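You operate a simulated robot arm through the tools that you are given. There is no shell and no other tool. Be economical: measure what you need, move in short steps, check, and stop when the job is done.

You run a simulated two-armed robot. Do the job below in one go: nothing can be reset, and whatever is moved stays where it is left.

Task
Pick up the carton marked valves with one hand, pass it to the other hand and put it on the low shelf of the bin rack. Set down upright: carton marked valves.

Only the result counts: the job must be done as asked and must still hold three seconds after the hand-in. Knocking over, shifting, dropping, spilling or breaking anything else fails it.

Robot
Two 7-joint arms with two-finger parallel grippers on one trunk, on a base that drives. Base frame: it is fixed to the floor where the robot stands at the start and does not move with it; the origin is under the middle of the robot, x ahead of it, y to its left, z up. Readings come in mm, rad, newtons and seconds.
The left shoulder is at the start at [30, 119, 935], the right one opposite. With the tool pointing down near the work surface each hand reaches from about 280 to 680 mm from the robot's upright axis, wherever it stands, measured 20 degrees to its own side. Places, roughly: low shelf of the bin rack [-1600, -800, 300]. Payload 3.43 kg a hand.
Tool frame (each hand has its own): the origin (TCP) lies between the finger pads and is the grasp point; the fingertips stand 30 mm ahead of it; z points along the fingers, y is the line along which they close. Largest opening 94 mm; finger width 28, thickness 10; the body of the gripper, 50 by 96 mm, starts 55 mm behind the TCP.
Orientation is told as [roll, pitch, yaw] about the base's x, y, z axes, in that order, counted from this pose: with the fingers straight down and closing along the base's y, the tool's x points along the base's -x, its y along +y and its z along -z.

Tools
- The arms move only by the tool jog_arm. It takes "left_increments", "right_increments" or both (then of equal length, played together; a hand with none holds still); each is a list of rows, each a list of 7 numbers: the shift along the base's x, y, z in mm, then the turn, a rotation vector about the base's x, y, z in rad, then the opening, from 0 (shut) to 1 (fully open). In form: [[dx, dy, dz, ax, ay, az, claw], ...]. A call has 1 to 12 rows; each row is the pose to reach, as a shift and turn from the pose commanded when the call began. A row lasts 0.2 s, in which the tool goes at most 50 mm and 0.15 rad; a call with a longer step from one row to the next is refused whole, and so is a gripper value outside its range. A pose out of reach is approached as far as the arm can. The call stops where the force on the tool passes 40 N (or 10 N more than at its start, if that is more) or the arm is blocked; 0.2 s more then pass. Each finger travels about 72 mm/s and halts on what it meets, pressing with about 23 N; the grip force reading is that of the motor and also rises with nothing between the fingers. The clock runs only during rows and for 0.2 s after the last one: add rows that repeat a pose to give the fingers time. The reply holds the time, the measured pose of the TCP, the force on the tool along the base axes, the opening and the grip force, in the units named above and with some noise, with the torque about the TCP (base axes, N m) and any sound that the robot's microphone picked up, and new pictures: "show" is both (left out), scene, wrist or none (wrist: the cameras of the hands that moved).
- Cameras (640 x 400 px; columns grow to the right, rows downward): "scene" is now at [45, 22.2, 1638.5]; the picture's right is [0.27, -0.96, 0.00], its down [-0.73, -0.21, -0.65] and it looks along [0.63, 0.18, -0.76] (base axes); focal length 277 px, centre (320, 200). "left" rides on the left gripper at [76, -14, -103] in its tool frame; the picture's right is [0.18, 0.98, 0.00], its down [-0.75, 0.14, -0.64] and it looks along [-0.63, 0.12, 0.77] (tool axes); focal length 243 px, centre (320, 200). "right" rides on the right gripper at [76, 14, -102] in its tool frame; the picture's right is [-0.18, 0.98, 0.00], its down [-0.75, -0.14, -0.64] and it looks along [-0.63, -0.12, 0.77] (tool axes); focal length 243 px, centre (320, 200). There is no depth. A picture from a camera that has moved, and an enlarged one, comes with that camera's place and axes in the base frame and with its lens.
- move_column(by): slides the trunk up (or, below 0, down) by that many mm; the arms and the scene camera ride with it, the base frame stays. It gives what a move gives, with no picture.
- roll_base(legs): drives the robot by 1 to 6 legs, each [ahead, turn to the left] in mm and rad, along the robot's own axes; the way and the turn of a leg run together, so that a leg with both is an arc; at most 1500 mm and 3.142 rad a leg. The arms and the cameras ride along, it lands a little off, and it stops where it bumps. It gives what a move gives, and a new picture of the scene camera.
- head_to(pan, tilt): turns the head with the scene camera to pan (to the left, within 2.496 rad either way) and tilt (down, from -0.506 to 1.204), counted from straight ahead of the robot. It gives what a move gives, and a new picture of the scene camera.
- enlarge(camera, box): a new picture of the part [left, top, right, bottom] of that camera's present view, enlarged. No time passes.
- sign_off(): hands the job in; it is judged then, once.

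Work in short steps. Places have to be worked out from the pictures, the camera data and where the tool is seen: move nearer, look again, correct. Check each grasp and each placing, and mend what went wrong. You have 120 turns and 260 pictures in all, those below and enlarged ones among them. Open the grippers and draw the arms clear of the work before you hand the job in, unless the task says otherwise; then end with one line.

The tools are called after ">>>" by a JSON object that holds its "op" and its "data". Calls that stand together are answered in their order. jog_arm: Moves the arms, as the interface text tells. Its arguments: {"type":"object","properties":{"left_increments":{"type":"array","items":{"type":"array","items":{"type":"number"}}},"right_increments":{"type":"array","items":{"type":"array","items":{"type":"number"}}},"show":{"type":"string","enum":["both","scene","wrist","none"]}},"required":[]} The other tools are called the same way: move_column (by) slides the trunk up or down; roll_base (legs) drives the base; head_to (pan, tilt) turns the head that bears the scene camera; enlarge (camera, box) takes an enlarged picture of a part of a camera's view; sign_off () hands the job in.

At the start:

```text
time: 0.0
left_tool_pos: [444.9, 355.0, 1158.8]
left_orientation: [-0.002, 0.001, 0.0]
left_force: [0.6, -1.0, 0.5]
left_wrist_torque: [0.01, -0.05, 0.01]
left_grip_width: 94.1
left_finger_force: 0.0
right_tool_pos: [358.4, -60.1, 1117.6]
right_orientation: [-0.001, 0.0, -0.001]
right_force: [0.0, -0.2, 0.2]
right_wrist_torque: [0.02, -0.01, 0.04]
right_grip_width: 93.8
right_finger_force: 0.1
trunk travel left (down, up): [-200.0, 210.0]
robot x, y, heading: [2.0, -0.7, -0.003]
head pan, tilt: [0.279, 0.857]
```

scene: 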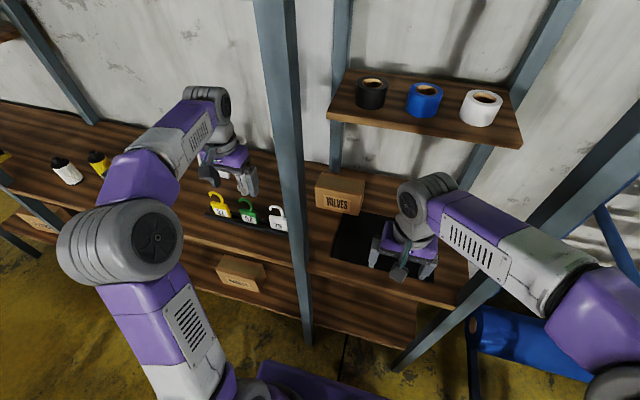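
right: 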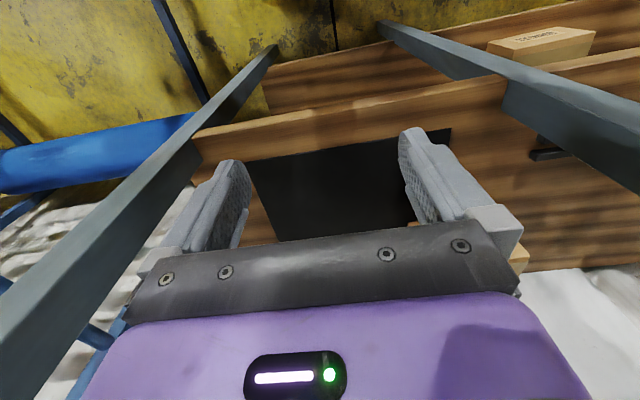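
left: 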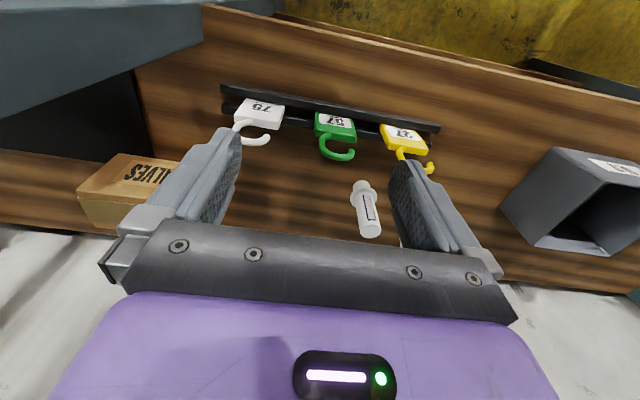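

I see the VALVES carton on the shelf near scene pixel (340,195). I'll enlarge it to measure its edges.

>>> {"op": "enlarge", "data": {"camera": "scene", "box": [260, 140, 460, 265]}}

>>> {"op": "enlarge", "data": {"camera": "left", "box": [40, 100, 240, 225]}}

```text
3.20 times, centred on (360, 202) of scene
camera zoom: at [45.0, 22.2, 1638.5], right [0.27, -0.96, 0.0], down [-0.73, -0.21, -0.65], along [0.63, 0.18, -0.76], focal length 887 px, centre (192, 192)
```

zoom: 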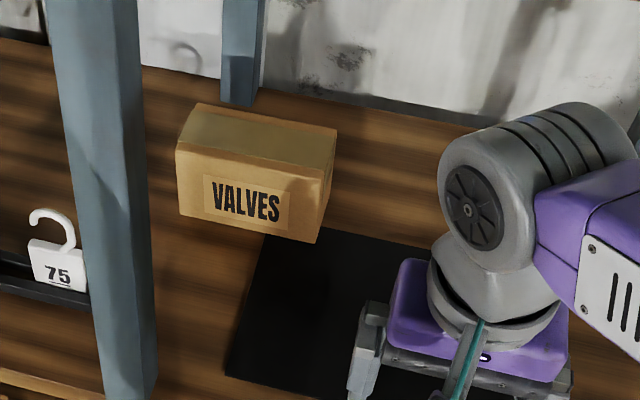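

```text
3.20 times, centred on (140, 162) of left
camera zoom: at [368.3, 341.8, 1260.8], right [-0.18, 0.98, 0.0], down [0.75, 0.14, 0.64], along [0.63, 0.12, -0.77], focal length 776 px, centre (896, 320)
```

zoom: 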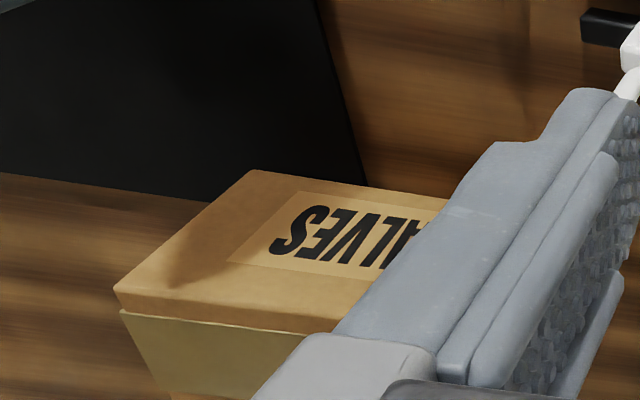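

Triangulating gives the carton at about x 622–692, y 54–201, z 904–1001 with its length along y, so it can be gripped across x. Next I look back at the bin rack to decide which grasp the placing needs.

>>> {"op": "head_to", "data": {"pan": -2.49, "tilt": 0.5}}

```text
time: 2.5
left_tool_pos: [446.2, 355.3, 1157.8]
left_orientation: [0.001, 0.001, -0.001]
left_force: [-0.5, 1.6, 0.3]
left_wrist_torque: [0.0, -0.01, 0.03]
left_grip_width: 94.2
left_finger_force: 0.0
right_tool_pos: [357.7, -58.3, 1116.7]
right_orientation: [0.0, 0.001, 0.0]
right_force: [0.6, 0.4, 0.2]
right_wrist_torque: [0.03, -0.01, 0.0]
right_grip_width: 93.9
right_finger_force: 0.0
trunk travel left (down, up): [-200.0, 210.0]
robot x, y, heading: [-0.1, 2.1, -0.005]
head pan, tilt: [-2.491, 0.499]
camera scene: at [-102.1, -54.4, 1669.1], right [-0.61, 0.8, 0.0], down [0.38, 0.29, -0.88], along [-0.7, -0.53, -0.48], focal length 277 px, centre (320, 200)
```

scene: 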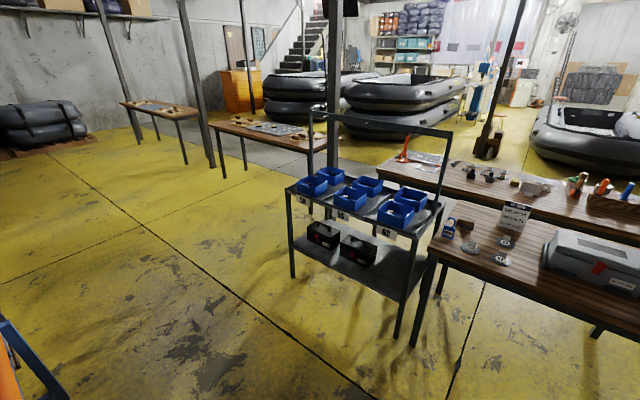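

>>> {"op": "enlarge", "data": {"camera": "scene", "box": [270, 90, 470, 350]}}

```text
1.54 times, centred on (370, 220) of scene
camera zoom: at [-102.1, -54.4, 1669.1], right [-0.61, 0.8, 0.0], down [0.38, 0.29, -0.88], along [-0.7, -0.53, -0.48], focal length 426 px, centre (243, 169)
```

zoom: 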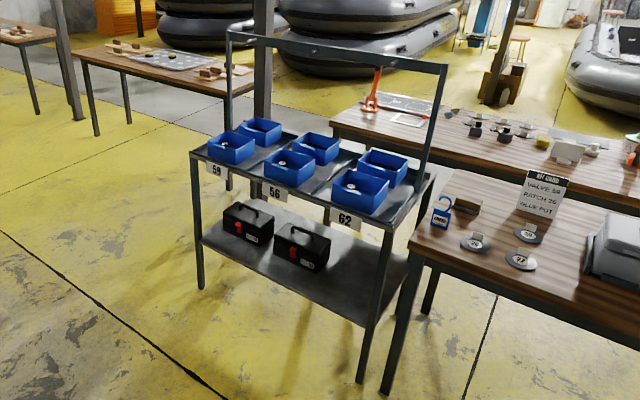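

The rack faces +x with its front at x≈-1327, y -1273…-351, low shelf at z≈325 and free space to the right of the toolboxes. An upper shelf covers it, so the receiving hand should hold the carton horizontally by its end. I'll check the base-to-table clearance and the overhead tape shelf.

>>> {"op": "head_to", "data": {"pan": 0.0, "tilt": 1.2}}

>>> {"op": "head_to", "data": {"pan": -0.1, "tilt": 0.5}}

```text
time: 4.7
left_tool_pos: [444.6, 355.9, 1160.1]
left_orientation: [0.001, -0.001, -0.001]
left_force: [0.8, -0.1, 0.4]
left_wrist_torque: [0.0, -0.03, 0.01]
left_grip_width: 93.9
left_finger_force: 0.1
right_tool_pos: [359.0, -59.7, 1117.6]
right_orientation: [0.001, 0.0, 0.001]
right_force: [-0.4, -0.4, -0.8]
right_wrist_torque: [-0.02, 0.01, 0.0]
right_grip_width: 93.8
right_finger_force: 0.1
trunk travel left (down, up): [-200.0, 210.0]
robot x, y, heading: [3.3, -0.1, 0.001]
head pan, tilt: [0.0, 1.201]
camera scene: at [26.1, 0.8, 1615.4], right [0.0, -1.0, 0.0], down [-0.93, 0.0, -0.36], along [0.36, 0.0, -0.93], focal length 277 px, centre (320, 200)
```

scene: 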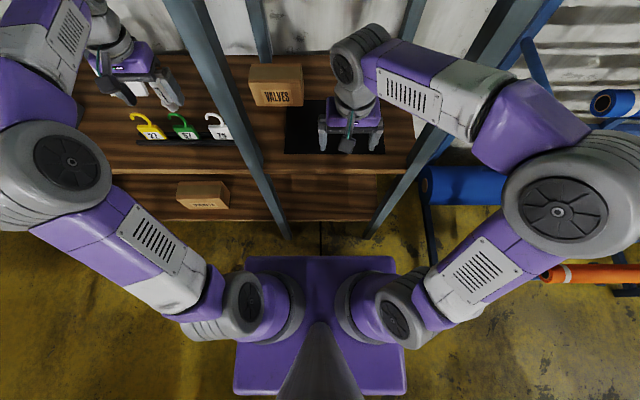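

```text
time: 5.8
left_tool_pos: [445.4, 354.8, 1157.8]
left_orientation: [-0.001, 0.001, 0.0]
left_force: [0.1, -0.5, -0.3]
left_wrist_torque: [-0.02, 0.0, -0.05]
left_grip_width: 94.1
left_finger_force: 0.0
right_tool_pos: [357.7, -58.9, 1117.3]
right_orientation: [0.001, 0.0, 0.001]
right_force: [0.2, 0.0, 1.4]
right_wrist_torque: [0.0, 0.03, 0.01]
right_grip_width: 94.1
right_finger_force: 0.0
trunk travel left (down, up): [-200.0, 210.0]
robot x, y, heading: [-3.1, 1.8, 0.001]
head pan, tilt: [-0.099, 0.499]
camera scene: at [60.8, -8.2, 1669.0], right [-0.1, -1.0, 0.0], down [-0.48, 0.05, -0.88], along [0.87, -0.09, -0.48], focal length 277 px, centre (320, 200)
```

scene: 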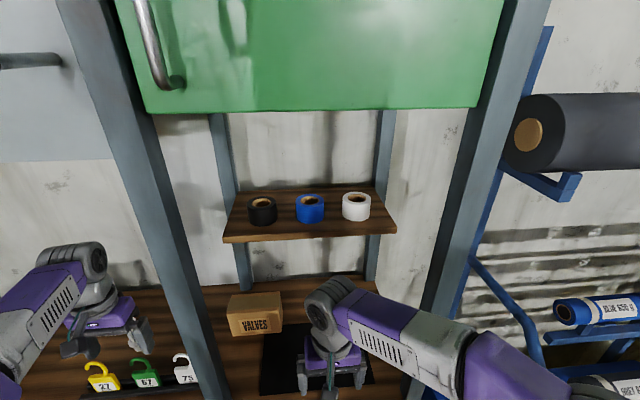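

Overhead tape shelf underside is about z 1285, so I'll enter low and slide the hand onto the carton from its right end. First I pull the left hand back and shift the base left and forward, so the right arm clears the posts (y≈180 and -297, x≈410).

>>> {"op": "jog_arm", "data": {"left_increments": [[-40, 0, 0, 0, 0, 0, 1], [-80, 0, 0, 0, 0, 0, 1], [-110, 0, 0, 0, 0, 0, 1]], "show": "none"}}

>>> {"op": "roll_base", "data": {"legs": [[-300, 0], [190, 0.35], [190, -0.35]]}}

```text
time: 6.6
left_tool_pos: [334.9, 356.3, 1158.6]
left_orientation: [0.001, -0.001, 0.0]
left_force: [-0.8, 0.8, 0.5]
left_wrist_torque: [-0.04, -0.01, 0.0]
left_grip_width: 93.8
left_finger_force: 0.1
right_tool_pos: [357.1, -60.2, 1117.7]
right_orientation: [-0.001, -0.002, -0.001]
right_force: [0.3, 0.3, 0.6]
right_wrist_torque: [-0.01, 0.0, 0.01]
right_grip_width: 94.2
right_finger_force: 0.0
trunk travel left (down, up): [-200.0, 210.0]
robot x, y, heading: [-2.1, 2.2, 0.004]
head pan, tilt: [-0.099, 0.499]
```

```text
time: 10.9
left_tool_pos: [395.3, 433.8, 1157.1]
left_orientation: [-0.002, 0.003, 0.024]
left_force: [-0.4, -0.2, -0.1]
left_wrist_torque: [-0.01, 0.02, -0.01]
left_grip_width: 94.3
left_finger_force: 0.0
right_tool_pos: [425.2, 18.1, 1117.1]
right_orientation: [-0.001, 0.0, 0.023]
right_force: [-0.3, 0.2, -0.2]
right_wrist_torque: [0.02, 0.02, 0.0]
right_grip_width: 93.8
right_finger_force: 0.0
trunk travel left (down, up): [-200.0, 210.0]
robot x, y, heading: [67.8, 68.8, 0.019]
head pan, tilt: [-0.099, 0.499]
camera scene: at [128.3, 63.2, 1669.0], right [-0.08, -1.0, 0.0], down [-0.48, 0.04, -0.88], along [0.88, -0.07, -0.48], focal length 277 px, centre (320, 200)
```

scene: 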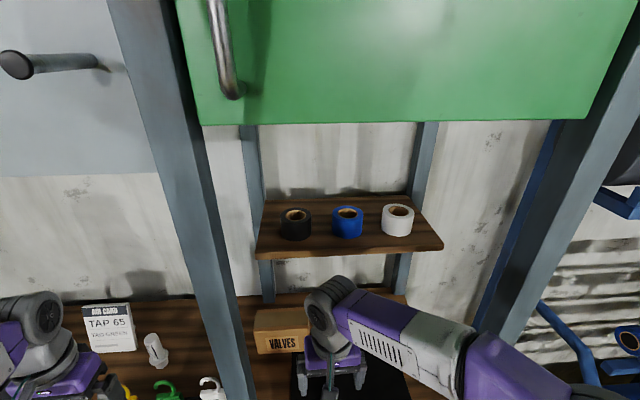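

The base landed at (68, 69). Now I rotate the right hand by +90° yaw while lowering to z≈970 over the mat, right of the carton.

>>> {"op": "jog_arm", "data": {"right_increments": [[0, -4.5, -13.4, 0, 0, 0.1407, 1], [0, -9, -26.8, 0, 0, 0.2814, 1], [0, -13.5, -40.2, 0, 0, 0.4221, 1], [0, -18, -53.6, 0, 0, 0.5628, 1], [0, -22.5, -67, 0, 0, 0.7035, 1], [0, -27, -80.4, 0, 0, 0.8442, 1], [0, -31.5, -93.8, 0, 0, 0.9849, 1], [0, -36, -107.2, 0, 0, 1.1256, 1], [0, -40.5, -120.6, 0, 0, 1.2663, 1], [0, -45, -134, 0, 0, 1.407, 1], [0, -50, -147, 0, 0, 1.548, 1]]}}

```text
time: 13.3
left_tool_pos: [394.7, 433.7, 1159.1]
left_orientation: [0.0, 0.0, 0.023]
left_force: [0.3, -0.1, 0.8]
left_wrist_torque: [0.04, 0.03, 0.01]
left_grip_width: 94.0
left_finger_force: 0.0
right_tool_pos: [427.0, -30.9, 970.4]
right_orientation: [0.001, -0.001, 1.573]
right_force: [0.4, 0.6, 0.6]
right_wrist_torque: [0.03, 0.05, 0.01]
right_grip_width: 94.3
right_finger_force: 0.0
trunk travel left (down, up): [-200.0, 210.0]
robot x, y, heading: [67.2, 70.2, 0.026]
head pan, tilt: [-0.099, 0.499]
camera scene: at [127.4, 63.4, 1669.1], right [-0.08, -1.0, 0.0], down [-0.48, 0.04, -0.88], along [0.88, -0.07, -0.48], focal length 277 px, centre (320, 200)
camera right: at [412.5, -107.0, 1073.8], right [-0.98, 0.18, 0.0], down [0.14, 0.75, 0.64], along [0.12, 0.63, -0.77], focal length 243 px, centre (320, 200)
```

scene: 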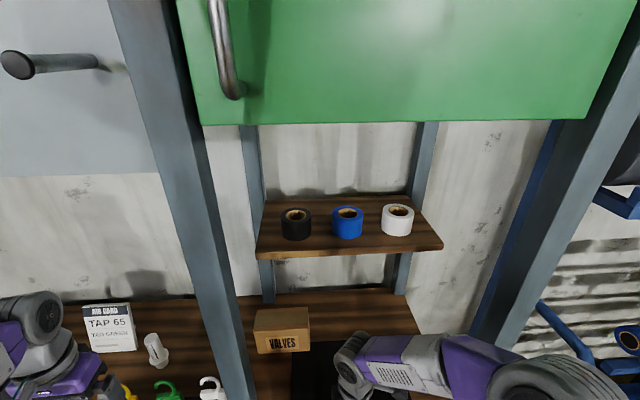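
right: 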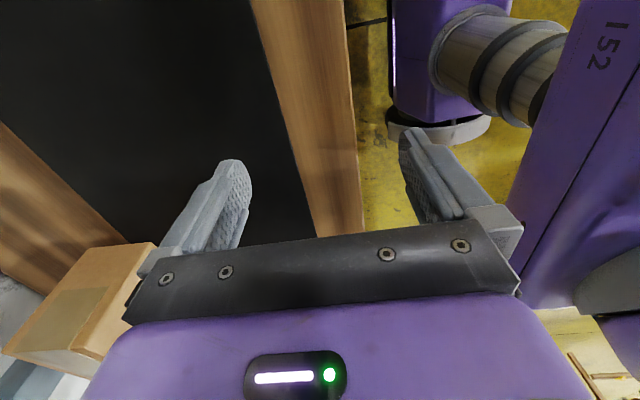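

The carton is visible at the left of the wrist view. I tilt the head down to watch the forearm against the right post before going in.

>>> {"op": "head_to", "data": {"pan": -0.1, "tilt": 0.95}}

```text
time: 14.2
left_tool_pos: [393.8, 434.2, 1158.7]
left_orientation: [0.0, -0.002, 0.023]
left_force: [0.5, -0.9, 0.1]
left_wrist_torque: [-0.02, 0.0, 0.01]
left_grip_width: 93.9
left_finger_force: 0.2
right_tool_pos: [426.9, -31.4, 972.2]
right_orientation: [0.0, 0.0, 1.569]
right_force: [-0.1, -0.8, -0.3]
right_wrist_torque: [-0.01, 0.0, -0.02]
right_grip_width: 93.9
right_finger_force: 0.0
trunk travel left (down, up): [-200.0, 210.0]
robot x, y, heading: [64.6, 71.4, 0.025]
head pan, tilt: [-0.099, 0.949]
camera scene: at [109.0, 65.0, 1631.7], right [-0.08, -1.0, 0.0], down [-0.81, 0.06, -0.58], along [0.58, -0.05, -0.81], focal length 277 px, centre (320, 200)
```

scene: 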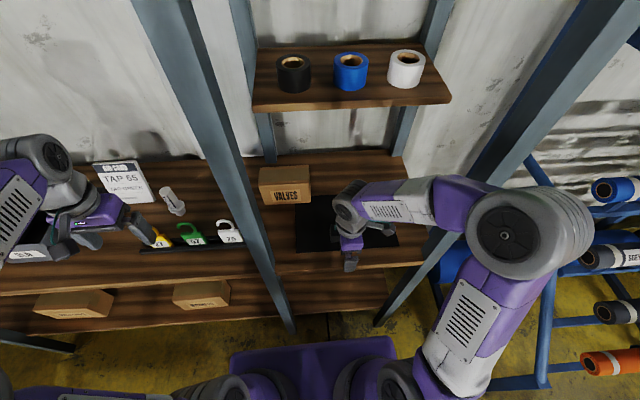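

The right elbow sits close to the right post, so I back the base 70 mm to reach in with a straighter arm, then extend the hand stepwise.

>>> {"op": "roll_base", "data": {"legs": [[-75, 0]]}}

>>> {"op": "jog_arm", "data": {"right_increments": [[40, 0, 0, 0, 0, 0, 1], [80, 0, 0, 0, 0, 0, 1], [120, 0, 0, 0, 0, 0, 1], [150, 0, 0, 0, 0, 0, 1]]}}

```text
time: 15.3
left_tool_pos: [319.9, 432.5, 1158.3]
left_orientation: [0.002, 0.001, 0.025]
left_force: [-0.9, -1.3, 1.2]
left_wrist_torque: [0.0, -0.03, 0.0]
left_grip_width: 94.1
left_finger_force: 0.1
right_tool_pos: [355.2, -32.2, 971.6]
right_orientation: [0.0, 0.0, 1.572]
right_force: [-0.6, 0.6, 0.2]
right_wrist_torque: [-0.02, -0.04, -0.01]
right_grip_width: 93.9
right_finger_force: 0.0
trunk travel left (down, up): [-200.0, 210.0]
robot x, y, heading: [-7.7, 70.3, 0.019]
head pan, tilt: [-0.099, 0.949]
camera scene: at [35.6, 63.4, 1631.6], right [-0.08, -1.0, 0.0], down [-0.81, 0.06, -0.58], along [0.58, -0.04, -0.81], focal length 277 px, centre (320, 200)
```

scene: 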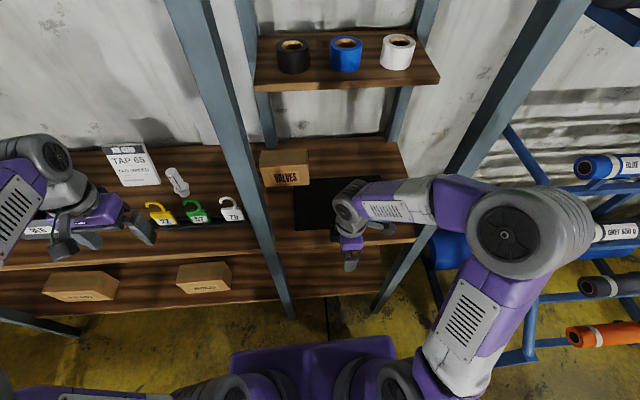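

```text
time: 16.3
left_tool_pos: [322.0, 432.2, 1159.3]
left_orientation: [0.0, 0.0, 0.022]
left_force: [-0.2, 0.1, 0.1]
left_wrist_torque: [0.0, -0.02, -0.02]
left_grip_width: 94.0
left_finger_force: 0.3
right_tool_pos: [506.3, -34.7, 970.0]
right_orientation: [0.0, 0.002, 1.571]
right_force: [0.3, 0.7, -0.2]
right_wrist_torque: [-0.02, 0.03, -0.01]
right_grip_width: 94.1
right_finger_force: 0.0
trunk travel left (down, up): [-200.0, 210.0]
robot x, y, heading: [-6.1, 69.6, 0.027]
head pan, tilt: [-0.099, 0.949]
camera scene: at [37.5, 63.6, 1631.6], right [-0.08, -1.0, 0.0], down [-0.81, 0.06, -0.58], along [0.58, -0.04, -0.81], focal length 277 px, centre (320, 200)
camera right: at [492.1, -108.6, 1073.4], right [-0.98, 0.18, 0.0], down [0.14, 0.75, 0.64], along [0.12, 0.63, -0.77], focal length 243 px, centre (320, 200)
```

scene: 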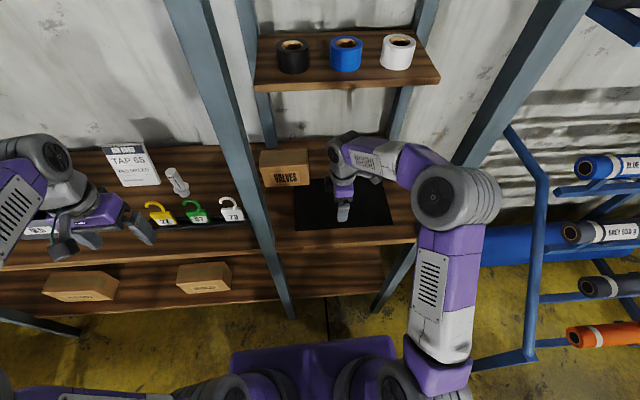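
right: 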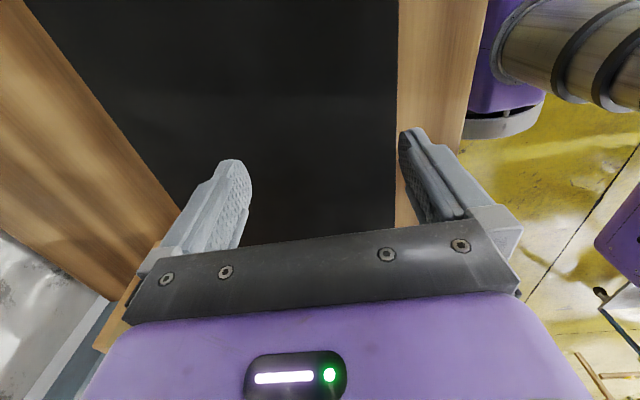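

Elbow is now clear inside the bay at about (306,-145). I continue forward to x≈657.

>>> {"op": "jog_arm", "data": {"right_increments": [[40, 0, 0, 0, 0, 0, 1], [80, 0, 0, 0, 0, 0, 1], [120, 0, 0, 0, 0, 0, 1], [151, 0, 0, 0, 0, 0, 1], [151, 0, 0, 0, 0, 0, 1]]}}

```text
time: 17.5
left_tool_pos: [321.9, 432.9, 1159.3]
left_orientation: [0.002, -0.001, 0.023]
left_force: [0.8, -0.1, 0.1]
left_wrist_torque: [0.0, 0.02, -0.03]
left_grip_width: 94.1
left_finger_force: 0.0
right_tool_pos: [641.1, -34.5, 969.2]
right_orientation: [0.002, 0.001, 1.571]
right_force: [-0.3, 0.7, 0.6]
right_wrist_torque: [0.04, -0.01, 0.01]
right_grip_width: 94.0
right_finger_force: 0.0
right hand out of reach, approached as far as the arm can: row 4, 5
trunk travel left (down, up): [-200.0, 210.0]
robot x, y, heading: [-6.1, 68.8, 0.023]
head pan, tilt: [-0.099, 0.949]
camera scene: at [37.5, 63.6, 1631.6], right [-0.08, -1.0, 0.0], down [-0.81, 0.06, -0.58], along [0.58, -0.04, -0.81], focal length 277 px, centre (320, 200)
camera right: at [627.1, -110.3, 1071.4], right [-0.98, 0.18, 0.0], down [0.14, 0.75, 0.64], along [0.12, 0.63, -0.77], focal length 243 px, centre (320, 200)
```

scene: 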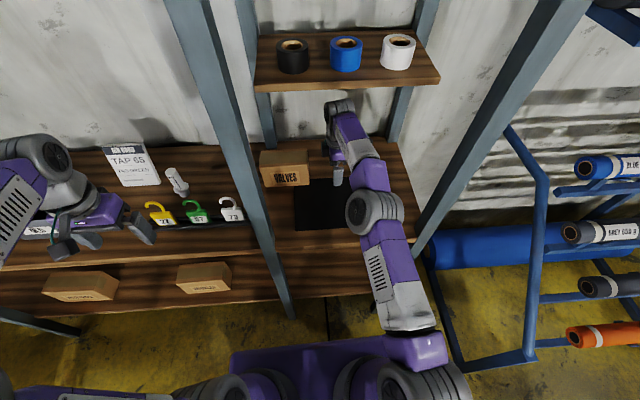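
right: 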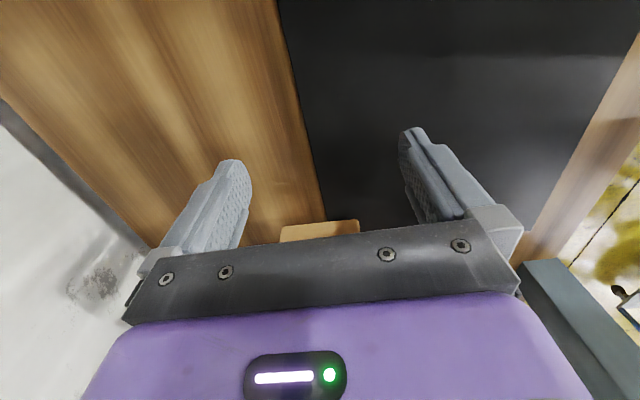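

Reach ended at x=641. I pull the hand back 50 mm and drive the base 65 mm ahead so the carton is well within reach.

>>> {"op": "jog_arm", "data": {"right_increments": [[-30, 0, 0, 0, 0, 0, 1], [-60, 0, 0, 0, 0, 0, 1], [-60, 0, 0, 0, 0, 0, 1]], "show": "none"}}

>>> {"op": "roll_base", "data": {"legs": [[65, 0]]}}

```text
time: 18.3
left_tool_pos: [321.3, 433.0, 1158.3]
left_orientation: [0.0, 0.0, 0.023]
left_force: [0.1, -1.1, -0.4]
left_wrist_torque: [0.01, 0.0, -0.01]
left_grip_width: 94.0
left_finger_force: 0.0
right_tool_pos: [580.9, -32.5, 968.1]
right_orientation: [0.002, -0.001, 1.57]
right_force: [-1.6, 0.0, 0.0]
right_wrist_torque: [0.02, -0.02, 0.02]
right_grip_width: 93.9
right_finger_force: 0.0
trunk travel left (down, up): [-200.0, 210.0]
robot x, y, heading: [-6.3, 67.9, 0.025]
head pan, tilt: [-0.099, 0.949]
```

```text
time: 19.2
left_tool_pos: [388.0, 434.6, 1158.9]
left_orientation: [0.0, 0.002, 0.021]
left_force: [-0.1, -0.1, -0.6]
left_wrist_torque: [-0.04, 0.04, 0.01]
left_grip_width: 93.9
left_finger_force: 0.1
right_tool_pos: [644.9, -31.4, 966.4]
right_orientation: [0.0, 0.0, 1.57]
right_force: [0.6, 0.8, 0.3]
right_wrist_torque: [0.02, 0.02, 0.03]
right_grip_width: 93.8
right_finger_force: 0.1
trunk travel left (down, up): [-200.0, 210.0]
robot x, y, heading: [59.3, 69.7, 0.024]
head pan, tilt: [-0.099, 0.949]
camera scene: at [103.2, 64.9, 1631.5], right [-0.08, -1.0, 0.0], down [-0.81, 0.06, -0.58], along [0.58, -0.05, -0.81], focal length 277 px, centre (320, 200)
```

scene: 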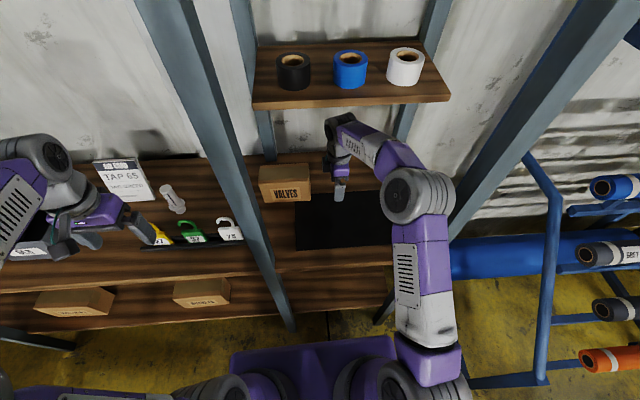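

Elbow clear. I slide toward the carton: +12 x and +45 y, leaving about 25 mm before the carton end, then look.

>>> {"op": "jog_arm", "data": {"right_increments": [[12, 0, 0, 0, 0, 0, 1], [12, 25, 0, 0, 0, 0, 1], [12, 45, 0, 0, 0, 0, 1]]}}

>>> {"op": "enlarge", "data": {"camera": "scene", "box": [240, 90, 440, 215]}}

```text
time: 20.1
left_tool_pos: [386.8, 433.3, 1157.7]
left_orientation: [0.0, 0.001, 0.022]
left_force: [0.8, -0.1, 0.4]
left_wrist_torque: [0.0, 0.0, 0.02]
left_grip_width: 93.9
left_finger_force: 0.0
right_tool_pos: [657.5, 14.2, 968.7]
right_orientation: [0.0, 0.0, 1.57]
right_force: [-0.4, 0.2, 0.2]
right_wrist_torque: [0.0, 0.02, -0.01]
right_grip_width: 93.9
right_finger_force: 0.1
trunk travel left (down, up): [-200.0, 210.0]
robot x, y, heading: [60.7, 71.3, 0.018]
head pan, tilt: [-0.099, 0.949]
camera scene: at [101.7, 65.0, 1631.6], right [-0.08, -1.0, 0.0], down [-0.81, 0.06, -0.58], along [0.58, -0.05, -0.81], focal length 277 px, centre (320, 200)
camera right: at [642.6, -63.5, 1071.4], right [-0.98, 0.19, 0.0], down [0.14, 0.75, 0.64], along [0.12, 0.63, -0.77], focal length 243 px, centre (320, 200)
```

scene: 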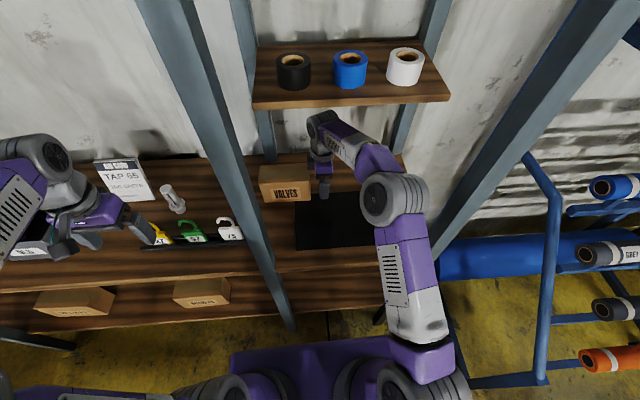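
right: 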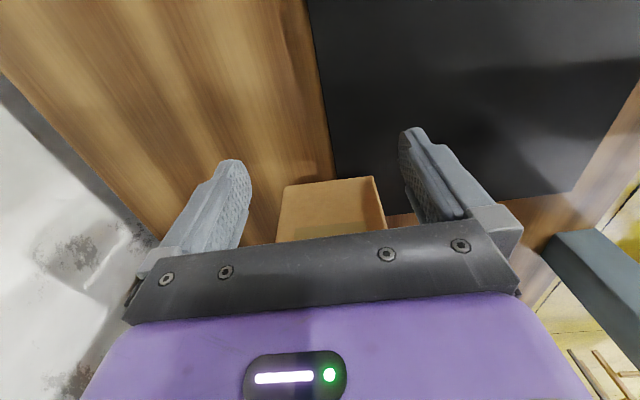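

```text
3.20 times, centred on (340, 152) of scene
camera zoom: at [101.7, 65.0, 1631.6], right [-0.08, -1.0, 0.0], down [-0.81, 0.06, -0.58], along [0.58, -0.05, -0.81], focal length 887 px, centre (256, 352)
```

zoom: 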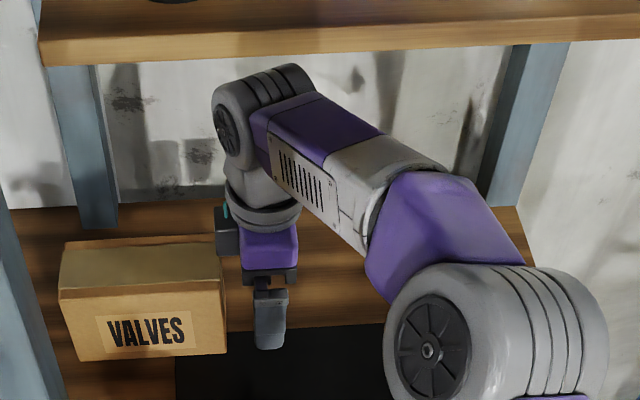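

Wrist view puts the carton at x 620–695, centred on the fingers. I slide +92 mm in y to straddle it.

>>> {"op": "jog_arm", "data": {"right_increments": [[0, 25, -3, 0, 0, 0, 1], [0, 50, -5, 0, 0, 0, 1], [0, 75, -5, 0, 0, 0, 1], [0, 92, -5, 0, 0, 0, 1]]}}

```text
time: 21.1
left_tool_pos: [387.2, 432.8, 1157.4]
left_orientation: [0.0, 0.001, 0.02]
left_force: [-0.3, 0.3, 0.1]
left_wrist_torque: [0.01, 0.04, -0.04]
left_grip_width: 94.2
left_finger_force: 0.0
right_tool_pos: [657.5, 105.6, 963.8]
right_orientation: [0.001, 0.001, 1.569]
right_force: [0.0, -0.5, 0.0]
right_wrist_torque: [0.03, -0.02, 0.0]
right_grip_width: 94.4
right_finger_force: 0.1
trunk travel left (down, up): [-200.0, 210.0]
robot x, y, heading: [59.5, 71.2, 0.022]
head pan, tilt: [-0.099, 0.949]
camera scene: at [101.4, 65.0, 1631.6], right [-0.08, -1.0, 0.0], down [-0.81, 0.06, -0.58], along [0.58, -0.05, -0.81], focal length 277 px, centre (320, 200)
camera right: at [642.8, 30.4, 1067.0], right [-0.98, 0.18, 0.0], down [0.14, 0.75, 0.64], along [0.12, 0.63, -0.77], focal length 243 px, centre (320, 200)
```

scene: 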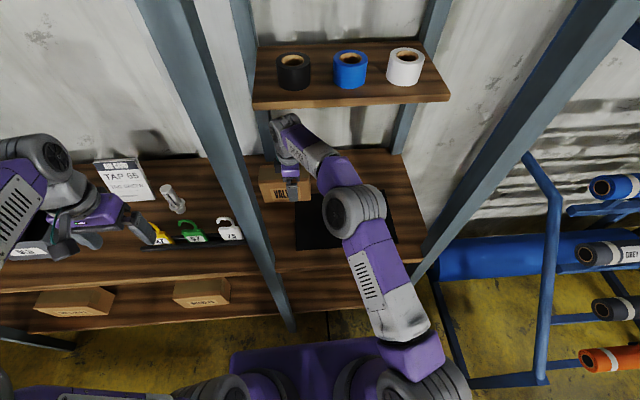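
right: 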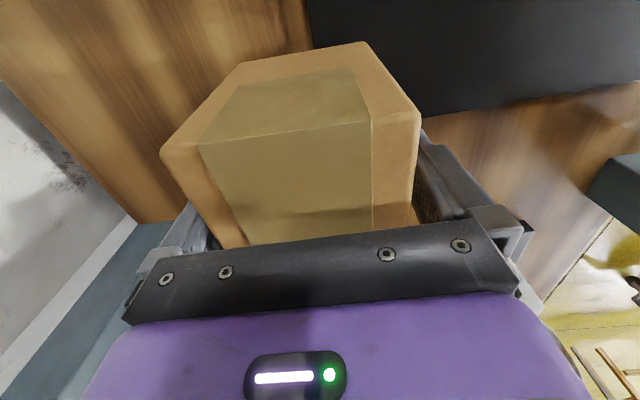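

The carton lies between the fingers with no contact forces. I close the gripper.

>>> {"op": "jog_arm", "data": {"right_increments": [[0, 0, 0, 0, 0, 0, 0.5], [0, 0, 0, 0, 0, 0, 0.3], [0, 0, 0, 0, 0, 0, 0], [0, 0, 0, 0, 0, 0, 0]], "show": "wrist"}}

>>> {"op": "jog_arm", "data": {"right_increments": [[0, 0, 8, 0, 0, 0, 0], [0, 0, 16, 0, 0, 0, 0], [0, 0, 24, 0, 0, 0, 0], [0, 0, 24, 0, 0, 0, 0]]}}

```text
time: 22.1
left_tool_pos: [386.7, 433.1, 1157.7]
left_orientation: [0.001, 0.001, 0.022]
left_force: [0.1, 1.1, 0.3]
left_wrist_torque: [0.01, 0.0, 0.01]
left_grip_width: 94.0
left_finger_force: 0.1
right_tool_pos: [658.5, 105.4, 964.2]
right_orientation: [0.001, 0.0, 1.569]
right_force: [4.3, -1.0, 3.5]
right_wrist_torque: [0.0, -0.07, -0.04]
right_grip_width: 79.7
right_finger_force: 23.5
trunk travel left (down, up): [-200.0, 210.0]
robot x, y, heading: [53.9, 72.4, 0.021]
head pan, tilt: [-0.099, 0.949]
camera right: at [643.3, 30.0, 1067.3], right [-0.98, 0.19, 0.0], down [0.14, 0.75, 0.64], along [0.12, 0.63, -0.77], focal length 243 px, centre (320, 200)
```

right: 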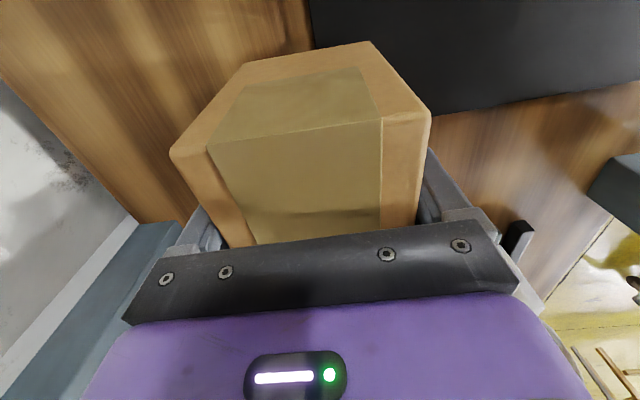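

```text
time: 23.1
left_tool_pos: [387.5, 432.5, 1158.4]
left_orientation: [-0.001, 0.0, 0.021]
left_force: [-0.8, -0.3, 0.3]
left_wrist_torque: [0.0, 0.01, -0.02]
left_grip_width: 93.9
left_finger_force: 0.1
right_tool_pos: [656.8, 106.8, 985.7]
right_orientation: [-0.001, -0.002, 1.569]
right_force: [-0.9, 0.3, -3.5]
right_wrist_torque: [-0.11, -0.03, -0.04]
right_grip_width: 79.7
right_finger_force: 22.9
trunk travel left (down, up): [-200.0, 210.0]
robot x, y, heading: [62.2, 66.4, 0.018]
head pan, tilt: [-0.099, 0.949]
camera scene: at [101.9, 64.8, 1631.6], right [-0.08, -1.0, 0.0], down [-0.81, 0.06, -0.58], along [0.58, -0.05, -0.81], focal length 277 px, centre (320, 200)
camera right: at [641.7, 30.9, 1089.0], right [-0.98, 0.18, 0.0], down [0.14, 0.75, 0.64], along [0.12, 0.63, -0.77], focal length 243 px, centre (320, 200)
```

scene: 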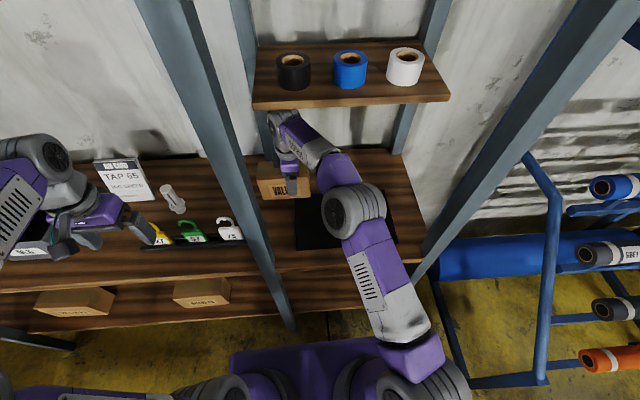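
right: 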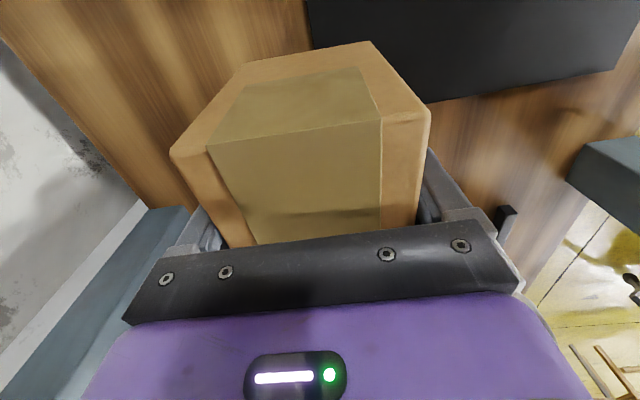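

Lifted: about 0.35 kg, 80 mm wide, no slip. I shift it 115 mm to the right to clear the left post, still low beneath the tape shelf.

>>> {"op": "jog_arm", "data": {"right_increments": [[0, -30, 5, 0, 0, 0, 0], [0, -60, 5, 0, 0, 0, 0], [0, -90, 5, 0, 0, 0, 0], [0, -115, 5, 0, 0, 0, 0], [0, -115, 5, 0, 0, 0, 0]], "show": "scene"}}

```text
time: 24.2
left_tool_pos: [386.3, 434.7, 1158.1]
left_orientation: [-0.001, 0.0, 0.025]
left_force: [0.0, 0.8, 0.0]
left_wrist_torque: [-0.04, 0.01, 0.04]
left_grip_width: 94.1
left_finger_force: 0.0
right_tool_pos: [657.0, -11.5, 991.2]
right_orientation: [-0.001, -0.001, 1.572]
right_force: [1.1, 0.3, -3.7]
right_wrist_torque: [-0.1, -0.02, -0.01]
right_grip_width: 80.0
right_finger_force: 23.2
trunk travel left (down, up): [-200.0, 210.0]
robot x, y, heading: [56.2, 70.2, 0.026]
head pan, tilt: [-0.099, 0.949]
camera scene: at [101.9, 65.3, 1631.6], right [-0.08, -1.0, 0.0], down [-0.81, 0.06, -0.58], along [0.58, -0.05, -0.81], focal length 277 px, centre (320, 200)
```

scene: 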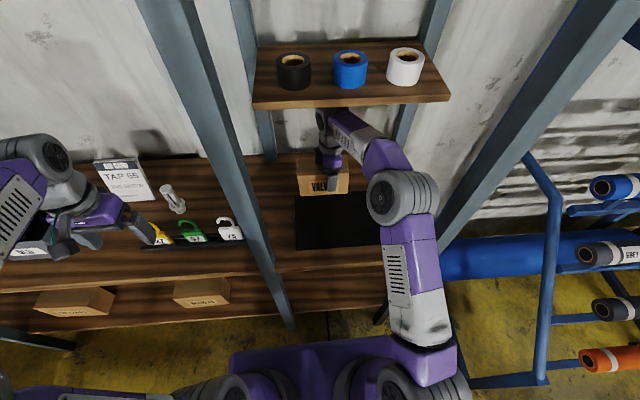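

Everything is aligned for a straight exit, so I back the base out 550 mm.

>>> {"op": "roll_base", "data": {"legs": [[-550, 0]]}}

```text
time: 27.4
left_tool_pos: [-169.1, 421.1, 1158.6]
left_orientation: [0.0, 0.0, 0.016]
left_force: [0.1, 0.7, -0.2]
left_wrist_torque: [0.01, -0.01, 0.0]
left_grip_width: 94.4
left_finger_force: 0.1
right_tool_pos: [99.9, -23.7, 993.0]
right_orientation: [-0.002, 0.001, 1.565]
right_force: [-0.3, -0.1, -3.3]
right_wrist_torque: [-0.09, 0.02, -0.01]
right_grip_width: 79.6
right_finger_force: 23.0
trunk travel left (down, up): [-200.0, 210.0]
robot x, y, heading: [-497.3, 60.3, 0.019]
head pan, tilt: [-0.099, 0.949]
camera scene: at [-456.0, 53.6, 1631.6], right [-0.08, -1.0, 0.0], down [-0.81, 0.07, -0.58], along [0.58, -0.05, -0.81], focal length 277 px, centre (320, 200)
```

scene: 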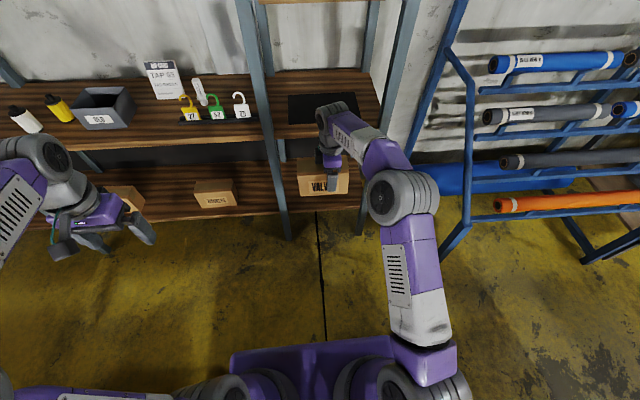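

Clear of the rack. Plan: right hand brings the carton to robot-front centre. The left hand turns to yaw −90° and then tilts 45°, so it can grip the carton's left upper end with its hand above and behind it, a pose that also suits the low shelf.

>>> {"op": "jog_arm", "data": {"left_increments": [[12, -11, 0, 0, 0, -0.1443, 1], [24, -22, 0, 0, 0, -0.2886, 1], [35, -33, 0, 0, 0, -0.4329, 1], [47, -44, 0, 0, 0, -0.5772, 1], [59, -55, 0, 0, 0, -0.7215, 1], [70, -66, 0, 0, 0, -0.8658, 1], [82, -77, 0, 0, 0, -1.0101, 1], [94, -88, 0, 0, 0, -1.1544, 1], [106, -99, 0, 0, 0, -1.2987, 1], [117, -110, 0, 0, 0, -1.443, 1], [129, -121, 0, 0, 0, -1.587, 1]], "right_increments": [[-13, 4, 0, 0, 0, 0, 0], [-26, 8, 1, 0, 0, 0, 0], [-38, 12, 2, 0, 0, 0, 0], [-51, 16, 3, 0, 0, 0, 0], [-64, 20, 4, 0, 0, 0, 0], [-76, 24, 5, 0, 0, 0, 0], [-89, 28, 6, 0, 0, 0, 0], [-102, 32, 7, 0, 0, 0, 0], [-115, 36, 7, 0, 0, 0, 0], [-127, 40, 7, 0, 0, 0, 0], [-140, 44, 7, 0, 0, 0.006, 0]]}}

```text
time: 29.9
left_tool_pos: [-39.6, 300.0, 1158.2]
left_orientation: [0.002, -0.001, -1.572]
left_force: [-0.1, 0.2, -0.6]
left_wrist_torque: [0.02, 0.0, 0.03]
left_grip_width: 94.1
left_finger_force: 0.0
right_tool_pos: [-41.2, 18.2, 997.9]
right_orientation: [0.001, -0.001, 1.571]
right_force: [0.3, 0.0, -3.1]
right_wrist_torque: [-0.06, -0.01, -0.01]
right_grip_width: 79.7
right_finger_force: 22.9
trunk travel left (down, up): [-200.0, 210.0]
robot x, y, heading: [-498.6, 58.1, 0.016]
head pan, tilt: [-0.099, 0.949]
camera scene: at [-455.4, 53.4, 1631.6], right [-0.08, -1.0, 0.0], down [-0.81, 0.07, -0.58], along [0.58, -0.05, -0.81], focal length 277 px, centre (320, 200)
camera right: at [-55.4, -57.6, 1100.5], right [-0.98, 0.18, 0.0], down [0.14, 0.75, 0.64], along [0.12, 0.63, -0.77], focal length 243 px, centre (320, 200)
camera left: at [-53.9, 377.0, 1261.3], right [0.98, 0.18, 0.0], down [0.14, -0.75, 0.64], along [0.12, -0.63, -0.77], focal length 243 px, centre (320, 200)
```

scene: 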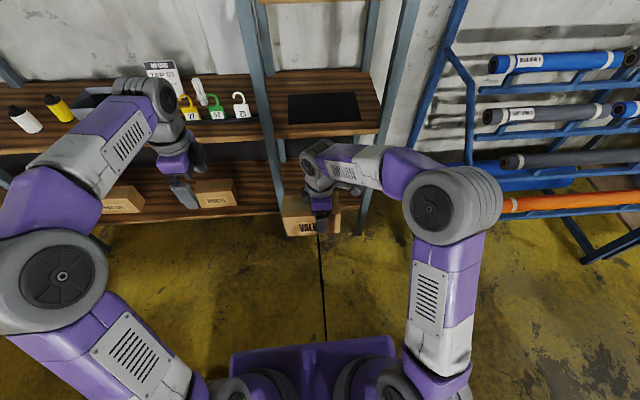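
right: 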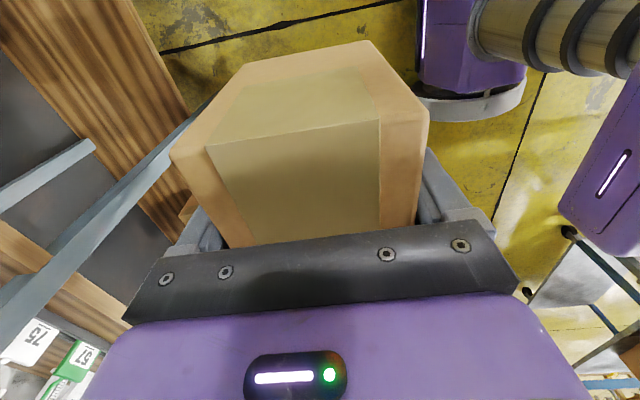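
left: 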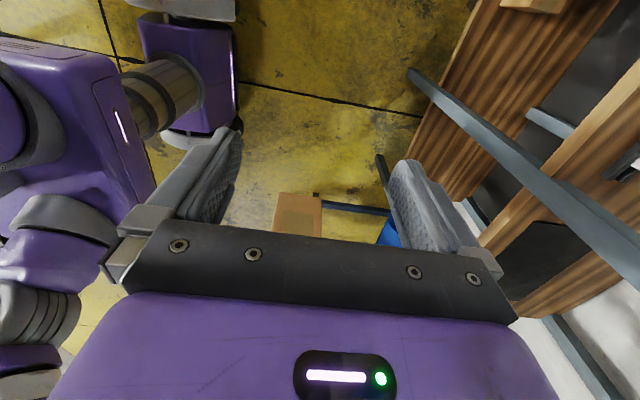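

Both are in place. Now I tilt the left hand 45° (fingers toward −y and down) and bring it to a pre-grasp point up and to the left of the carton.

>>> {"op": "jog_arm", "data": {"left_increments": [[0, -18, -8, -0.131, 0, 0, 1], [0, -37, -16, -0.262, 0, 0, 1], [0, -55, -24, -0.393, 0, 0, 1], [0, -73, -32, -0.524, 0, 0, 1], [0, -92, -40, -0.655, 0, 0, 1], [-1, -110, -48, -0.785, 0, 0, 1], [-1, -110, -48, -0.785, 0, 0, 1]]}}

```text
time: 31.4
left_tool_pos: [-42.1, 191.9, 1112.1]
left_orientation: [-0.003, -0.787, -1.569]
left_force: [-0.1, -0.2, 0.3]
left_wrist_torque: [0.01, -0.02, 0.0]
left_grip_width: 94.1
left_finger_force: 0.0
right_tool_pos: [-41.8, 19.4, 998.2]
right_orientation: [-0.001, -0.001, 1.571]
right_force: [-0.6, 0.0, -4.4]
right_wrist_torque: [-0.09, -0.01, -0.01]
right_grip_width: 79.3
right_finger_force: 23.3
trunk travel left (down, up): [-200.0, 210.0]
robot x, y, heading: [-498.5, 57.0, 0.017]
head pan, tilt: [-0.099, 0.949]
camera scene: at [-455.7, 53.5, 1631.6], right [-0.08, -1.0, 0.0], down [-0.81, 0.07, -0.58], along [0.58, -0.05, -0.81], focal length 277 px, centre (320, 200)
camera left: at [-56.8, 318.5, 1129.8], right [0.98, 0.13, -0.13], down [0.14, -0.08, 0.99], along [0.12, -0.99, -0.1], focal length 243 px, centre (320, 200)
```

scene: 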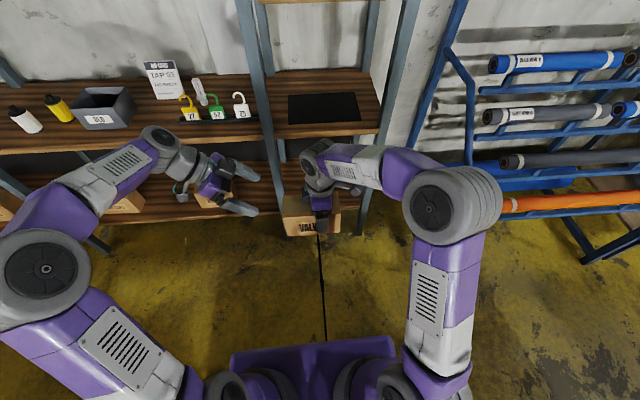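
left: 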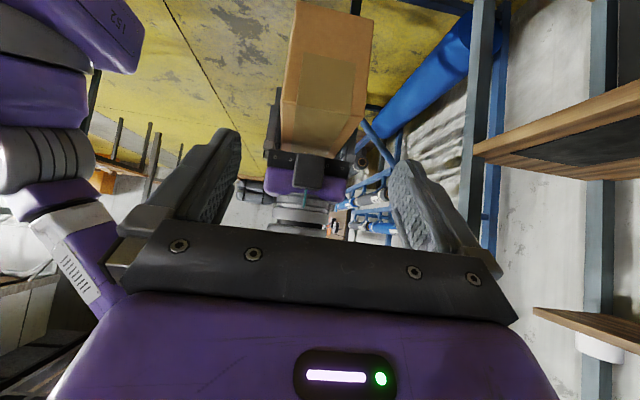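

The carton end reads x −76…−6, top about z 1030 — centred on the left fingers. I advance along the finger axis most of the way and check.

>>> {"op": "jog_arm", "data": {"left_increments": [[0.5, -30, -30, 0, 0, 0, 1], [0.5, -60, -60, 0, 0, 0, 1], [0.5, -85, -85, 0, 0, 0, 1]]}}

>>> {"op": "enlarge", "data": {"camera": "scene", "box": [180, 110, 380, 250]}}

```text
time: 32.2
left_tool_pos: [-42.1, 104.5, 1028.3]
left_orientation: [-0.001, -0.785, -1.568]
left_force: [-0.4, 0.2, 0.5]
left_wrist_torque: [0.01, 0.0, 0.01]
left_grip_width: 93.7
left_finger_force: 0.0
right_tool_pos: [-40.5, 18.0, 996.8]
right_orientation: [0.003, 0.0, 1.57]
right_force: [1.0, -0.4, -4.2]
right_wrist_torque: [-0.06, 0.06, 0.02]
right_grip_width: 79.4
right_finger_force: 23.3
trunk travel left (down, up): [-200.0, 210.0]
robot x, y, heading: [-500.8, 57.6, 0.019]
head pan, tilt: [-0.099, 0.949]
camera scene: at [-454.9, 53.1, 1631.5], right [-0.08, -1.0, 0.0], down [-0.81, 0.07, -0.58], along [0.58, -0.05, -0.81], focal length 277 px, centre (320, 200)
camera left: at [-56.9, 230.5, 1047.3], right [0.98, 0.13, -0.13], down [0.14, -0.08, 0.99], along [0.12, -0.99, -0.1], focal length 243 px, centre (320, 200)
```

scene: 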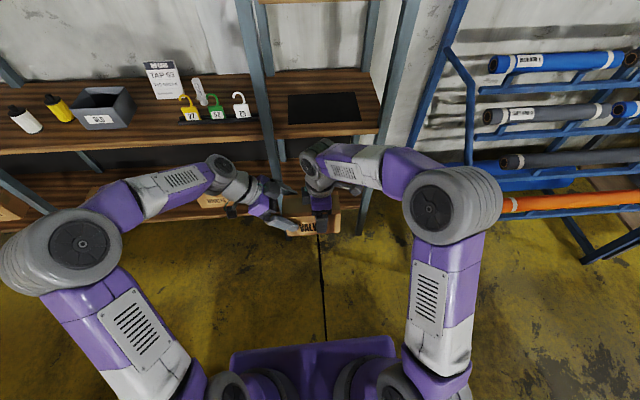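
left: 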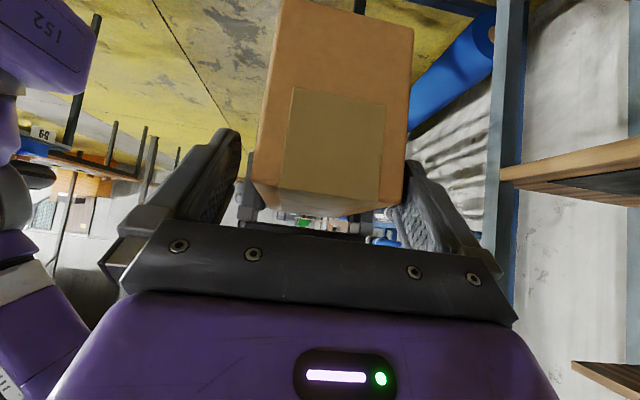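

```text
2.86 times, centred on (280, 180) of scene
camera zoom: at [-454.9, 53.1, 1631.5], right [-0.08, -1.0, 0.0], down [-0.81, 0.07, -0.58], along [0.58, -0.05, -0.81], focal length 792 px, centre (434, 257)
```

zoom: 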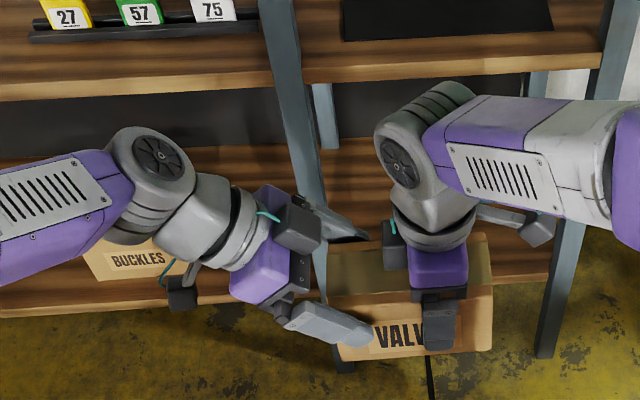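

Close to contact; the carton centre reads x≈−38, so I correct +3 mm and go the last 27 mm.

>>> {"op": "jog_arm", "data": {"left_increments": [[3, -5, -5, 0, 0, 0, 1], [3, -15, -16, 0, 0, 0, 1], [3, -25, -27, 0, 0, 0, 1]]}}

>>> {"op": "enlarge", "data": {"camera": "scene", "box": [180, 110, 380, 250]}}

```text
time: 33.0
left_tool_pos: [-37.0, 79.1, 1000.1]
left_orientation: [0.0, -0.783, -1.568]
left_force: [-0.1, -0.1, 0.1]
left_wrist_torque: [0.01, -0.03, 0.01]
left_grip_width: 93.8
left_finger_force: 0.1
right_tool_pos: [-41.1, 18.3, 997.1]
right_orientation: [0.001, -0.001, 1.571]
right_force: [-0.3, 0.5, -3.8]
right_wrist_torque: [-0.11, -0.02, 0.02]
right_grip_width: 79.1
right_finger_force: 23.2
trunk travel left (down, up): [-200.0, 210.0]
robot x, y, heading: [-496.2, 58.8, 0.021]
head pan, tilt: [-0.099, 0.949]
camera scene: at [-455.2, 53.5, 1631.6], right [-0.08, -1.0, 0.0], down [-0.81, 0.07, -0.58], along [0.58, -0.05, -0.81], focal length 277 px, centre (320, 200)
camera left: at [-51.9, 206.6, 1019.4], right [0.98, 0.13, -0.13], down [0.14, -0.08, 0.99], along [0.12, -0.99, -0.1], focal length 243 px, centre (320, 200)
```

scene: 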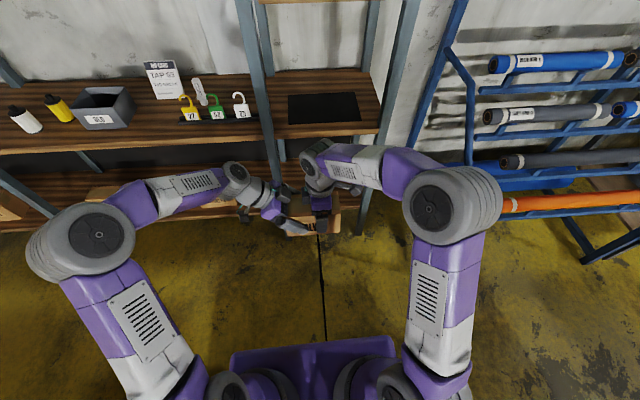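
left: 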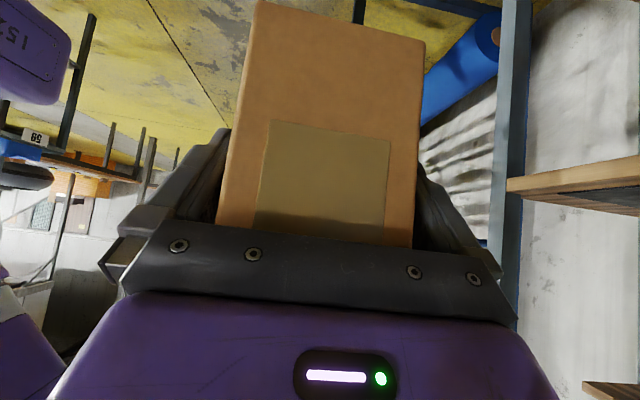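

```text
2.86 times, centred on (280, 180) of scene
camera zoom: at [-455.2, 53.5, 1631.6], right [-0.08, -1.0, 0.0], down [-0.81, 0.07, -0.58], along [0.58, -0.05, -0.81], focal length 792 px, centre (434, 257)
```

zoom: 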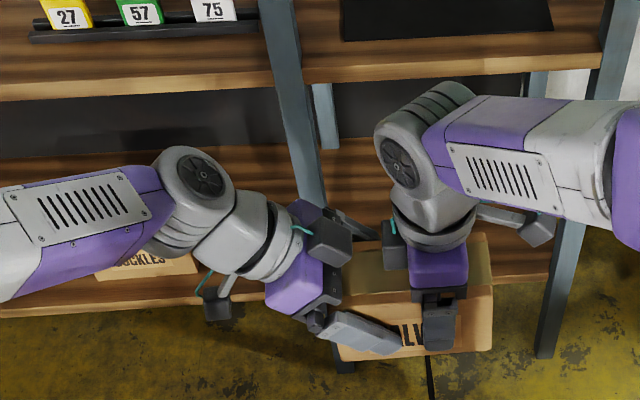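

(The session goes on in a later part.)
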